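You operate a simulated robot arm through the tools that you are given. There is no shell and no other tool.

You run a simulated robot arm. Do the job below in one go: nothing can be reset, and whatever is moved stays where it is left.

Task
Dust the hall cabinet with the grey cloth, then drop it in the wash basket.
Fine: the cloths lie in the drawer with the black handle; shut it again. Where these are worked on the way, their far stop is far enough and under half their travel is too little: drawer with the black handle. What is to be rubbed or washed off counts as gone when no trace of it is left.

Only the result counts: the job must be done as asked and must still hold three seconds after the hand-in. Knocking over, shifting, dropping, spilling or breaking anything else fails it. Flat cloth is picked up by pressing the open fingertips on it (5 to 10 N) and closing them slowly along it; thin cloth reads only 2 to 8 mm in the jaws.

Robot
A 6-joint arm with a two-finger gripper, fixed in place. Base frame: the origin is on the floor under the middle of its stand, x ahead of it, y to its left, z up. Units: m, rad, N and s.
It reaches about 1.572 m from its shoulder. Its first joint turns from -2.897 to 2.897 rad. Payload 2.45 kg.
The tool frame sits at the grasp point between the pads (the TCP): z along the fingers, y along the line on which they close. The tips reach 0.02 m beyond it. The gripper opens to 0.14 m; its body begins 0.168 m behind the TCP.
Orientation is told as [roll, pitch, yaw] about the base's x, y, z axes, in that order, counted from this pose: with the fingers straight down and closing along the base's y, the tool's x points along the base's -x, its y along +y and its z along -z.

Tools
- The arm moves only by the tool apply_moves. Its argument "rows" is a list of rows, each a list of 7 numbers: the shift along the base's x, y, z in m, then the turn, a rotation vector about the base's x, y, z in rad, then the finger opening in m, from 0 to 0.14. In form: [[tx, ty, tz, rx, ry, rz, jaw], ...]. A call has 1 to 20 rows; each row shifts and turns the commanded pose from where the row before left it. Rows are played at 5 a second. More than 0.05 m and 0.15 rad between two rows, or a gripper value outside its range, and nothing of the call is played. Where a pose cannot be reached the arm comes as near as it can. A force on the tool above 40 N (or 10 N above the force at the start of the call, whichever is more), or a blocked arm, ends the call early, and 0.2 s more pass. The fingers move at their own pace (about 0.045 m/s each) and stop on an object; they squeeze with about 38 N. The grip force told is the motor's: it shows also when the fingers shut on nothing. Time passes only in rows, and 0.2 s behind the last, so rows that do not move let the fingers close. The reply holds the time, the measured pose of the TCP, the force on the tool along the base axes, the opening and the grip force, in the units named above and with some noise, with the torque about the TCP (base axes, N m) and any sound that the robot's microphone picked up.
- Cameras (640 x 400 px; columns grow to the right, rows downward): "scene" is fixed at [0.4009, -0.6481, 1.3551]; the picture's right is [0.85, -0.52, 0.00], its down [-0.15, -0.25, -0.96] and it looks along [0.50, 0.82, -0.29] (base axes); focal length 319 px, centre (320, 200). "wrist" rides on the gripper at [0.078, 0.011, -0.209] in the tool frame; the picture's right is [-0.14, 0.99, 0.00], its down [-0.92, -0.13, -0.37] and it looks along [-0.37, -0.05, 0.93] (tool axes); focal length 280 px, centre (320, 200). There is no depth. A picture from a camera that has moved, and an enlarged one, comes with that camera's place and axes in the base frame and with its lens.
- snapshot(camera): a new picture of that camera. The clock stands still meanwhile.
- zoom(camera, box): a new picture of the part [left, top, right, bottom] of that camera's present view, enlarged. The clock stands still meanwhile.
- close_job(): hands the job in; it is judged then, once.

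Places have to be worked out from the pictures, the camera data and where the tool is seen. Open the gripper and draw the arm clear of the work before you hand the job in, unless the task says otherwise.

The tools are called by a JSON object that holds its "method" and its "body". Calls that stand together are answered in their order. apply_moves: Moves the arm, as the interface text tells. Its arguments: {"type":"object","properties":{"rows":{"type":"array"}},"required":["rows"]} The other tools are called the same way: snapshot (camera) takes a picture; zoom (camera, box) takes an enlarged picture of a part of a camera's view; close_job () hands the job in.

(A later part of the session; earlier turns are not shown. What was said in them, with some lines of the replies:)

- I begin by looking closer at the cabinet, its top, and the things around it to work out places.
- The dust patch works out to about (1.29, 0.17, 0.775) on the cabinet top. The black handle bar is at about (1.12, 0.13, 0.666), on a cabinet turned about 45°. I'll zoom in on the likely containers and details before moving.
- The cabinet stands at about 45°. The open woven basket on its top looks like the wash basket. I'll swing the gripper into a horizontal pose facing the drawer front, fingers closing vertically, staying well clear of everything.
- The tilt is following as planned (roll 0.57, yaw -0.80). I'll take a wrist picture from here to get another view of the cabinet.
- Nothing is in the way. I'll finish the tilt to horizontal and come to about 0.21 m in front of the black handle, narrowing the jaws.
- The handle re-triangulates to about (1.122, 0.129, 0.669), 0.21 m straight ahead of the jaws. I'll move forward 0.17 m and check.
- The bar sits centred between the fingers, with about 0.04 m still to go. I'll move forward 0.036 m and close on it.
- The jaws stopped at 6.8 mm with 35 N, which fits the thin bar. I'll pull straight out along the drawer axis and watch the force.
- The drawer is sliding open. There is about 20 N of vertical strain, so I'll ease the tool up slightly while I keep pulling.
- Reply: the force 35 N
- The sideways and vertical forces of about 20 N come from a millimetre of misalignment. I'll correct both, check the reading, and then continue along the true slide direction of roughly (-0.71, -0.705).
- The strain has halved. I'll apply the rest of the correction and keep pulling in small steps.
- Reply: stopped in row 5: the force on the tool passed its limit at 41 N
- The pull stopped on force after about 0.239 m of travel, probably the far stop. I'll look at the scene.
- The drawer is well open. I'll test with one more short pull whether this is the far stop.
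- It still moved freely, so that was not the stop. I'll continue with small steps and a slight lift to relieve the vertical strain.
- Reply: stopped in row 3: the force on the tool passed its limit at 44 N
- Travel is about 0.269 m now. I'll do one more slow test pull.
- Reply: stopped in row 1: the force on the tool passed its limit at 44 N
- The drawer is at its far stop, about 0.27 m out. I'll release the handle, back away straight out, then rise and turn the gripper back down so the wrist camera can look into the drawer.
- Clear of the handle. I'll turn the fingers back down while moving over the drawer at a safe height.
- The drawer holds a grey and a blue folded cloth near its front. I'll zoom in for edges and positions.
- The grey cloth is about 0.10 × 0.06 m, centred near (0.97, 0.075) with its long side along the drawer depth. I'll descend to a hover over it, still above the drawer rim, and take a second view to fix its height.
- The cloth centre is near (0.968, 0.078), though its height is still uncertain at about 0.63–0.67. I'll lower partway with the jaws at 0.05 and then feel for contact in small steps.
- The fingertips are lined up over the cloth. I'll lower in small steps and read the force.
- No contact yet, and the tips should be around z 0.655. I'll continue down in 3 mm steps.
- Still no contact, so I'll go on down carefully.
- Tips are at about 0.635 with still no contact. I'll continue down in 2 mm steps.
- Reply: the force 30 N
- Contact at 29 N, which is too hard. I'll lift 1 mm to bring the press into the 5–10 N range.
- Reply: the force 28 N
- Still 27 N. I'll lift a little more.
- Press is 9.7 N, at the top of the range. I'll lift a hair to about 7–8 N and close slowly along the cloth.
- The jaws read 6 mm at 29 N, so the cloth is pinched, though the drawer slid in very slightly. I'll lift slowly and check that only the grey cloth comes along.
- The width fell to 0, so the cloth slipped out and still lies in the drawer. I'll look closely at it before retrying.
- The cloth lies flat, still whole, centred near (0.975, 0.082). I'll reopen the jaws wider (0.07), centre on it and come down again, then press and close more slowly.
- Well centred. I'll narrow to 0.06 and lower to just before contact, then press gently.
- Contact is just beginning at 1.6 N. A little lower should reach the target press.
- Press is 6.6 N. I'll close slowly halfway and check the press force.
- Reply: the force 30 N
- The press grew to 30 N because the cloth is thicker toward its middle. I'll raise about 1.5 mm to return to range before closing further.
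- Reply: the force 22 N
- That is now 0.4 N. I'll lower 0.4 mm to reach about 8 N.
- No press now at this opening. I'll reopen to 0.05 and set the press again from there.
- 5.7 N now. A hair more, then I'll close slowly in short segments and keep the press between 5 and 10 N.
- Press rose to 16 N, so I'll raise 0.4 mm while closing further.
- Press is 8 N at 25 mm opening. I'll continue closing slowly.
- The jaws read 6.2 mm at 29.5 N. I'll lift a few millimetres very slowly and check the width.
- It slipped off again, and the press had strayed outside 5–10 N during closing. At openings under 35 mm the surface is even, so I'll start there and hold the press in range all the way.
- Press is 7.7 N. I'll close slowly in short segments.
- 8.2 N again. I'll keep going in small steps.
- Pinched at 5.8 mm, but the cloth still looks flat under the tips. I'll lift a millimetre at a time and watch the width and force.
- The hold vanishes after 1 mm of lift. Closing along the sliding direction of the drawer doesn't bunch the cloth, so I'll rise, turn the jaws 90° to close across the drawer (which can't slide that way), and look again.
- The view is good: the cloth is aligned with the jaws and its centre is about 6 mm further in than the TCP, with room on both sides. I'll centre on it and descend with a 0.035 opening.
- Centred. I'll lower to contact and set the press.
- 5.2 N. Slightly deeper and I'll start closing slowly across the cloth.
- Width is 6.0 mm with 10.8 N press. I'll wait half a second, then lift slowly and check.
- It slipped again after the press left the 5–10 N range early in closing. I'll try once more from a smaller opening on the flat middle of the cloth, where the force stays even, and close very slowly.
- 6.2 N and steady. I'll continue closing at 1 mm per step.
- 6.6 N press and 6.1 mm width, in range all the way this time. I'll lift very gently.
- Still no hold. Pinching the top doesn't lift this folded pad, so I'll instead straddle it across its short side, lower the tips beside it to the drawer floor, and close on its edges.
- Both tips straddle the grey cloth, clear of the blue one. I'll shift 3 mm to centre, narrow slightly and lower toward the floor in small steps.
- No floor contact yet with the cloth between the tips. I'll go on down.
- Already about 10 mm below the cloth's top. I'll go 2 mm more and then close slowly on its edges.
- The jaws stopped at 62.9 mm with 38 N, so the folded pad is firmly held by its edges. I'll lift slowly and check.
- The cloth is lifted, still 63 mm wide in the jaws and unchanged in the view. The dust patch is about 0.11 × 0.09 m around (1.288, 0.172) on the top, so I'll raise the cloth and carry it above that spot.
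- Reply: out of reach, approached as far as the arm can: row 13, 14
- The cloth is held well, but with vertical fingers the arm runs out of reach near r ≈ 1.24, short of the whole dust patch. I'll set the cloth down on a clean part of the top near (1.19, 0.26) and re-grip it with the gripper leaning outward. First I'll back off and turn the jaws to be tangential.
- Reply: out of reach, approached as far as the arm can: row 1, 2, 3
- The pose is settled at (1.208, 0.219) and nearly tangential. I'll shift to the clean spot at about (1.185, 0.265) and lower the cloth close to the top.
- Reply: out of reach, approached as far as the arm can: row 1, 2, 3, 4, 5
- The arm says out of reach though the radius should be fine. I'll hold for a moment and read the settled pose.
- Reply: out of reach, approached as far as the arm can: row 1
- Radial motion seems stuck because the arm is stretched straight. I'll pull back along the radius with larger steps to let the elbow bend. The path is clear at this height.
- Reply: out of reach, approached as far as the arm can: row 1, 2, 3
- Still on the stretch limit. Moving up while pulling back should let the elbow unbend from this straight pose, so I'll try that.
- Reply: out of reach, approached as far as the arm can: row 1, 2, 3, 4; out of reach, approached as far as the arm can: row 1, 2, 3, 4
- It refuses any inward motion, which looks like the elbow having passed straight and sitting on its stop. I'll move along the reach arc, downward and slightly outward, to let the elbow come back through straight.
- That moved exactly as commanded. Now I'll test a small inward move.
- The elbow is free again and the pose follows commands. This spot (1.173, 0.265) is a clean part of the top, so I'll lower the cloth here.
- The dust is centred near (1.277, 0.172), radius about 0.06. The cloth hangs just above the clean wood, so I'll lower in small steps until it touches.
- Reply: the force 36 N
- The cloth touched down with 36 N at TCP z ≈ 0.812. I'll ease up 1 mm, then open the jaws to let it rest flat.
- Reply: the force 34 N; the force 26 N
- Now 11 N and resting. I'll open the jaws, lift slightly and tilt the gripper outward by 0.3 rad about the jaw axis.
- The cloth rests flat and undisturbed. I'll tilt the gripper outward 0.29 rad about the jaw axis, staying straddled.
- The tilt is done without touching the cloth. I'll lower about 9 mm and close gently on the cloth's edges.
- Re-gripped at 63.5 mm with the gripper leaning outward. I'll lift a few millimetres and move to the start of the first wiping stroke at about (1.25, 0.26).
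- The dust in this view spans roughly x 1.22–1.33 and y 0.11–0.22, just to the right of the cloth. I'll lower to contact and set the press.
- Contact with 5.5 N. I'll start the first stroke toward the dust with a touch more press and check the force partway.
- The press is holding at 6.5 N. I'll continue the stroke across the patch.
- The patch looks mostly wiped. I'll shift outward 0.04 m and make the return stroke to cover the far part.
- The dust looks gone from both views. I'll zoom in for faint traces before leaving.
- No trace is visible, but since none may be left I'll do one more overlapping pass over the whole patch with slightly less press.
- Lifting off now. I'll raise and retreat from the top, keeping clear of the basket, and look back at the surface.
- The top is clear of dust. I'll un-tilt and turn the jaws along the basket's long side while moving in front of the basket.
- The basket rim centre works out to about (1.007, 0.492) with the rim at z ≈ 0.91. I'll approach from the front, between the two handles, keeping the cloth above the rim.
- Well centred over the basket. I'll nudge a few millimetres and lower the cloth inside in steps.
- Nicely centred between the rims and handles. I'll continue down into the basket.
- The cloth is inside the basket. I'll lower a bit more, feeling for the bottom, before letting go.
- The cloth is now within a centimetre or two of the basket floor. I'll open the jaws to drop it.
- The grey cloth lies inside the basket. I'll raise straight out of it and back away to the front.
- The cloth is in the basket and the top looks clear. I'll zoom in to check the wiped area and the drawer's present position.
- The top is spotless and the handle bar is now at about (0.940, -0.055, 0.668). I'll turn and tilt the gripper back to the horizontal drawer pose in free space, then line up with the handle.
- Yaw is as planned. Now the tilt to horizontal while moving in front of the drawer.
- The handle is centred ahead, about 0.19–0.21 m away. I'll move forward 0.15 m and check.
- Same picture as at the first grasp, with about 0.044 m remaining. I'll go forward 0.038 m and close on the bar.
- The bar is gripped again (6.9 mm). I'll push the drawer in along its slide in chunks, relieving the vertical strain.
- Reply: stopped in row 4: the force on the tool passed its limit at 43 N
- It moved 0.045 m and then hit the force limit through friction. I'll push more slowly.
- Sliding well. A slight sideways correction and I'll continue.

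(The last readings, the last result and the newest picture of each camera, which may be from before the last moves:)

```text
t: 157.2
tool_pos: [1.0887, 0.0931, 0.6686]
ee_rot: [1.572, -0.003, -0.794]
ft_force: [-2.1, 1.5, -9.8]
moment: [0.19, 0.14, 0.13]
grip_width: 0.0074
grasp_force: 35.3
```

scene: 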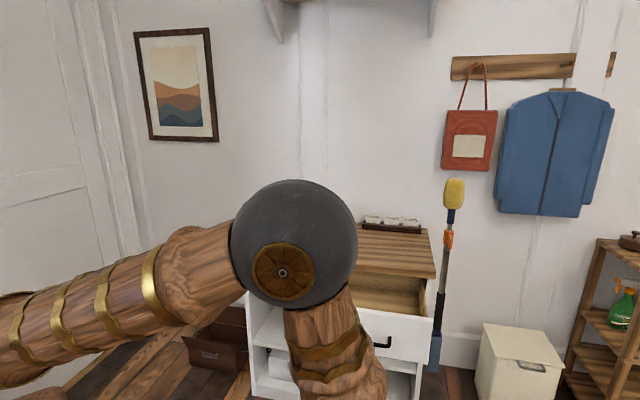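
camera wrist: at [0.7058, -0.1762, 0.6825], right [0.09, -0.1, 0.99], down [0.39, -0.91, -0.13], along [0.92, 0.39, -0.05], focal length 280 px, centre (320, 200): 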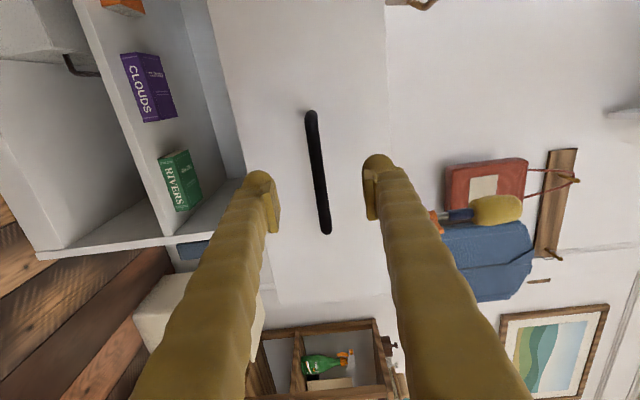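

About 0.04 m remain. I'll finish in smaller steps and watch for the closed stop.

{"method": "apply_moves", "body": {"rows": [[0.005, 0.005, -0.0004, 0, 0, 0, 0.0], [0.005, 0.005, 0, 0, 0, 0, 0.0], [0.005, 0.005, 0, 0, 0, 0, 0.0], [0.004, 0.004, 0, 0, 0, 0, 0.0], [0.003, 0.003, 0, 0, 0, 0, 0.0]]}}

```text
t: 158.4
tool_pos: [1.1103, 0.1154, 0.6706]
ee_rot: [1.572, -0.002, -0.794]
ft_force: [-5.7, 3.3, -6.1]
moment: [0.17, 0.13, -0.03]
grip_width: 0.0069
grasp_force: 35.1
```

{"method": "apply_moves", "body": {"rows": [[0.002, 0.002, 0, 0, 0, 0, 0.0], [0.002, 0.002, 0, 0, 0, 0, 0.0], [0.002, 0.002, 0, 0, 0, 0, 0.0]]}}

{"method": "snapshot", "body": {"camera": "wrist"}}

{"method": "zoom", "body": {"camera": "scene", "box": [300, 210, 460, 330]}}

```text
t: 159.2
tool_pos: [1.1161, 0.1204, 0.6702]
ee_rot: [1.573, -0.001, -0.796]
ft_force: [-34.3, -15.2, -2.4]
moment: [0.08, 0.07, 0.0]
grip_width: 0.0072
grasp_force: 35.0
```

```text
taken
camera wrist: at [0.9124, 0.0302, 0.6824], right [0.09, -0.1, 0.99], down [0.38, -0.92, -0.13], along [0.92, 0.39, -0.05], focal length 280 px, centre (320, 200)
```

wrist: 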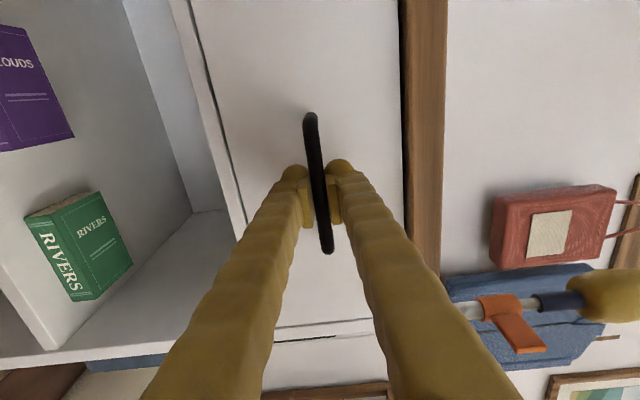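

```text
3.33 times, centred on (380, 270) of scene
camera zoom: at [0.4009, -0.6481, 1.3551], right [0.85, -0.52, 0.0], down [-0.15, -0.25, -0.96], along [0.5, 0.82, -0.29], focal length 1063 px, centre (120, -33)
```

zoom: 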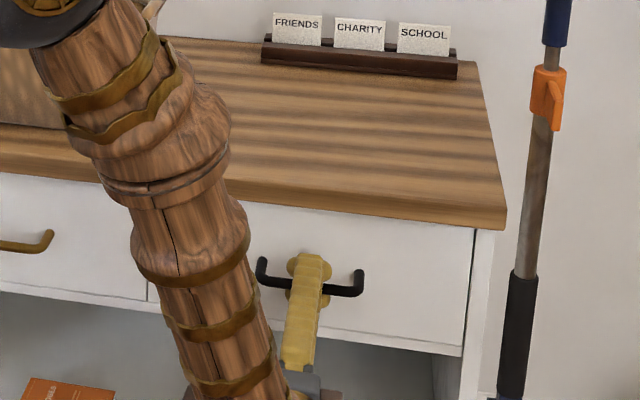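

A push of 35 N against the closed stop, and the drawer looks flush. I'll open the jaws while still pressing, then back straight off.

{"method": "apply_moves", "body": {"rows": [[0, 0, 0, 0, 0, 0, 0.02], [0, 0, 0, 0, 0, 0, 0.04], [0, 0, 0, 0, 0, 0, 0.06], [0, 0, 0, 0, 0, 0, 0.06], [-0.02, -0.02, 0, 0, 0, 0, 0.06], [-0.03, -0.03, 0, 0, 0, 0, 0.06], [-0.03, -0.03, 0, 0, 0, 0, 0.06], [-0.03, -0.03, 0, 0, 0, 0, 0.06], [-0.03, -0.03, 0, 0, 0, 0, 0.06], [0, 0, 0, 0, 0, 0, 0.06]]}}

{"method": "snapshot", "body": {"camera": "wrist"}}

{"method": "snapshot", "body": {"camera": "scene"}}

```text
t: 161.4
tool_pos: [0.9746, -0.0182, 0.6706]
ee_rot: [1.573, -0.002, -0.795]
ft_force: [-0.6, -0.4, -0.4]
moment: [0.0, 0.01, 0.01]
grip_width: 0.0601
grasp_force: 0.0
```

```text
taken
camera wrist: at [0.7714, -0.1091, 0.6826], right [0.09, -0.1, 0.99], down [0.38, -0.92, -0.13], along [0.92, 0.39, -0.05], focal length 280 px, centre (320, 200)
```

wrist: 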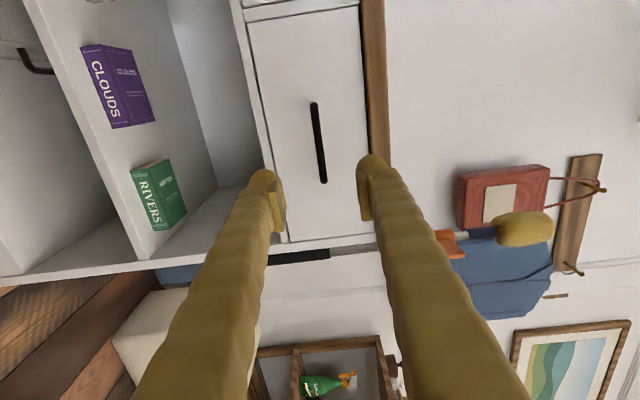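

```text
taken
```

scene: 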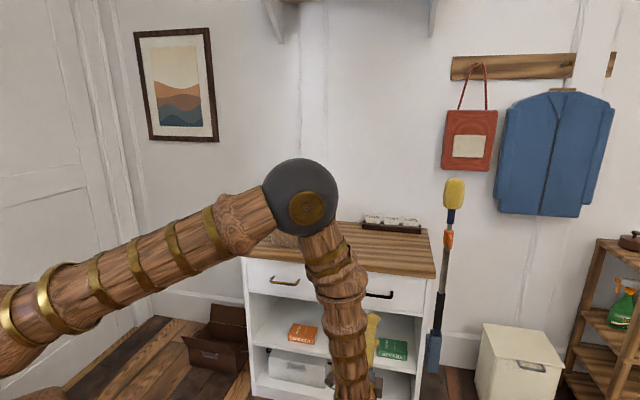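

The drawer is shut, matching the picture from before it was opened. I'll open the gripper fully and draw the arm up and clear, back toward the start pose.

{"method": "apply_moves", "body": {"rows": [[-0.03, -0.03, 0, 0, 0, 0, 0.08], [-0.03, -0.03, 0, 0, 0, 0, 0.1], [-0.02, -0.02, 0.03, 0, 0, 0, 0.12], [0, 0, 0.045, 0, 0, 0, 0.14], [0, 0, 0.045, 0, 0, 0, 0.14], [0, 0, 0.045, 0, 0, 0, 0.14], [0, 0, 0.045, -0.1003, 0.1017, 0, 0.14], [0, 0, 0.045, -0.1003, 0.1017, 0, 0.14], [0, 0, 0.045, -0.1003, 0.1017, 0, 0.14], [-0.02, 0.02, 0.035, -0.1003, 0.1017, 0, 0.14], [-0.02, 0.02, 0.035, -0.1003, 0.1017, 0, 0.14], [-0.02, 0.02, 0.035, -0.1003, 0.1017, 0, 0.14], [-0.02, 0.02, 0.03, -0.1003, 0.1017, 0, 0.14], [-0.02, 0.02, 0.02, -0.1003, 0.1017, 0, 0.14], [-0.02, 0.02, 0.02, -0.1003, 0.1017, 0, 0.14], [-0.02, 0.02, 0.02, -0.1003, 0.1017, 0, 0.14], [-0.02, 0.02, 0.02, -0.1003, 0.1017, 0, 0.14], [0, 0, 0, 0, 0, 0, 0.14]]}}

{"method": "snapshot", "body": {"camera": "scene"}}

{"method": "snapshot", "body": {"camera": "wrist"}}

```text
t: 165.2
tool_pos: [0.7369, 0.0639, 1.1851]
ee_rot: [-0.001, -0.004, -0.793]
ft_force: [0.2, -0.9, -0.4]
moment: [-0.01, -0.01, 0.0]
grip_width: 0.1398
grasp_force: 0.0
```

```text
taken
```

scene: 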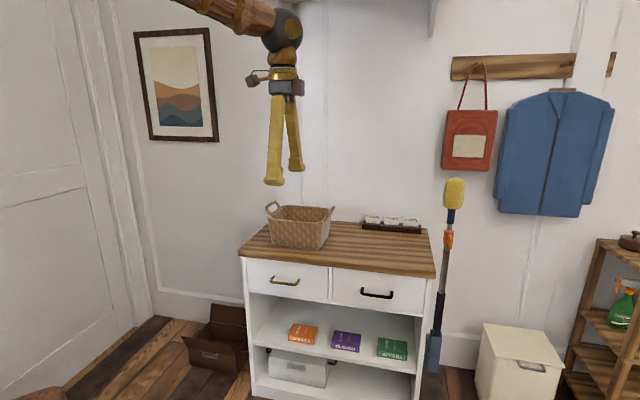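

```text
taken
camera wrist: at [0.6892, 0.1263, 1.3968], right [0.8, 0.6, 0.0], down [0.56, -0.74, 0.37], along [0.22, -0.3, -0.93], focal length 280 px, centre (320, 200)
```

wrist: 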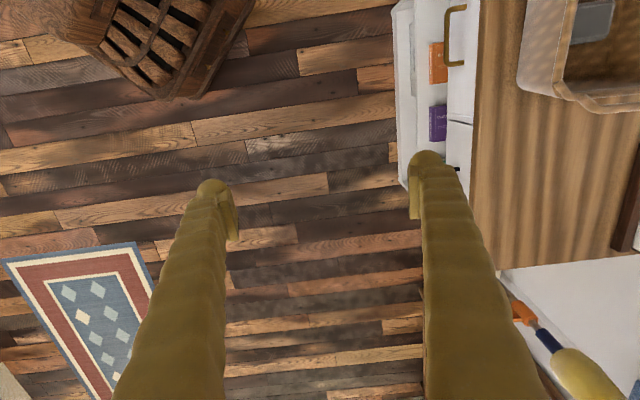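

All in place. I'll take a final close look at the top, the basket and the drawer before handing in.

{"method": "zoom", "body": {"camera": "scene", "box": [230, 190, 450, 320]}}

{"method": "zoom", "body": {"camera": "wrist", "box": [400, 0, 640, 280]}}

{"method": "zoom", "body": {"camera": "scene", "box": [350, 210, 440, 310]}}

```text
2.91 times, centred on (340, 255) of scene
camera zoom: at [0.4009, -0.6481, 1.3551], right [0.85, -0.52, 0.0], down [-0.15, -0.25, -0.96], along [0.5, 0.82, -0.29], focal length 927 px, centre (262, 40)
```

zoom: 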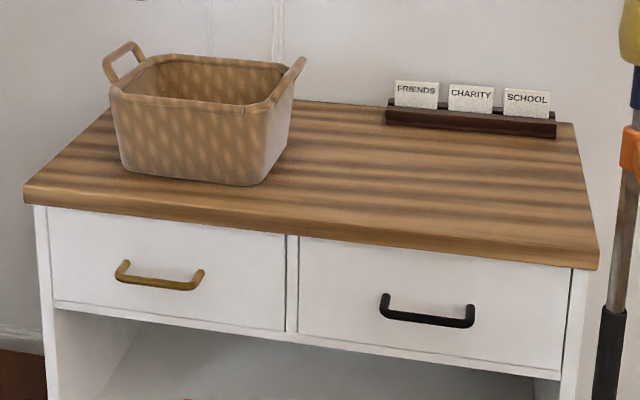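

```text
1.43 times, centred on (520, 140) of wrist
camera zoom: at [0.6892, 0.1263, 1.3968], right [0.8, 0.6, 0.0], down [0.56, -0.74, 0.37], along [0.22, -0.3, -0.93], focal length 401 px, centre (34, 286)
```

zoom: 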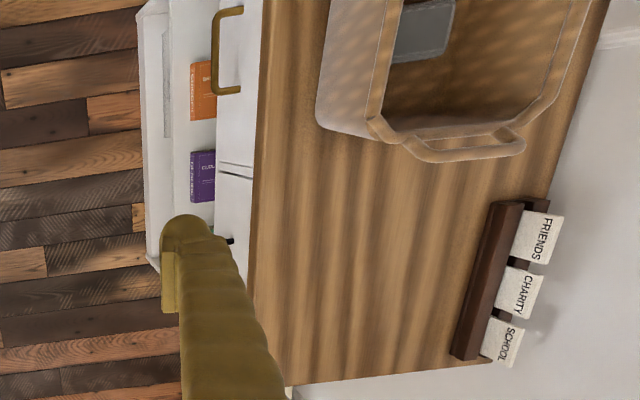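

```text
4.00 times, centred on (395, 260) of scene
camera zoom: at [0.4009, -0.6481, 1.3551], right [0.85, -0.52, 0.0], down [-0.15, -0.25, -0.96], along [0.5, 0.82, -0.29], focal length 1275 px, centre (20, -40)
```

zoom: 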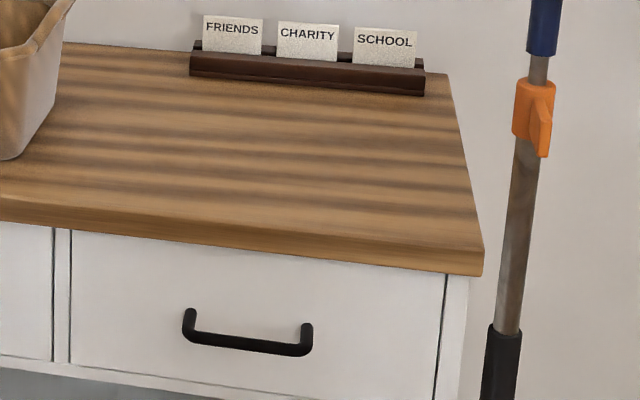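

The cabinet top shows no trace of dust, the grey cloth lies in the basket and the black-handled drawer is flush shut. Nothing else has moved, and the arm is clear with the gripper open, so I'm handing the job in.

{"method": "close_job", "body": {}}

```text
The job is handed in.
```

I dusted the hall cabinet with the grey cloth, dropped the cloth in the wash basket and shut the drawer with the black handle. The job is handed in; I haven't seen the result of the judging.

- **Dust:** I made four overlapping passes over the patch. Close-up pictures afterwards show no trace of it.
- **Cloth:** It lies inside the woven basket on the cabinet top. I took that to be the wash basket, as it was the only basket I could see. The cloth would not lift by pressing and pinching, so I gripped it by its edges instead.
- **Drawer:** I opened it to its far stop, about 0.27 m. While I was picking up the cloth it slid in by about a centimetre. At the end I pushed it against the closed stop, and it sits flush. The blue cloth is still inside, untouched.
- **Everything else:** Nothing else looks moved. The arm is drawn clear with the gripper open.
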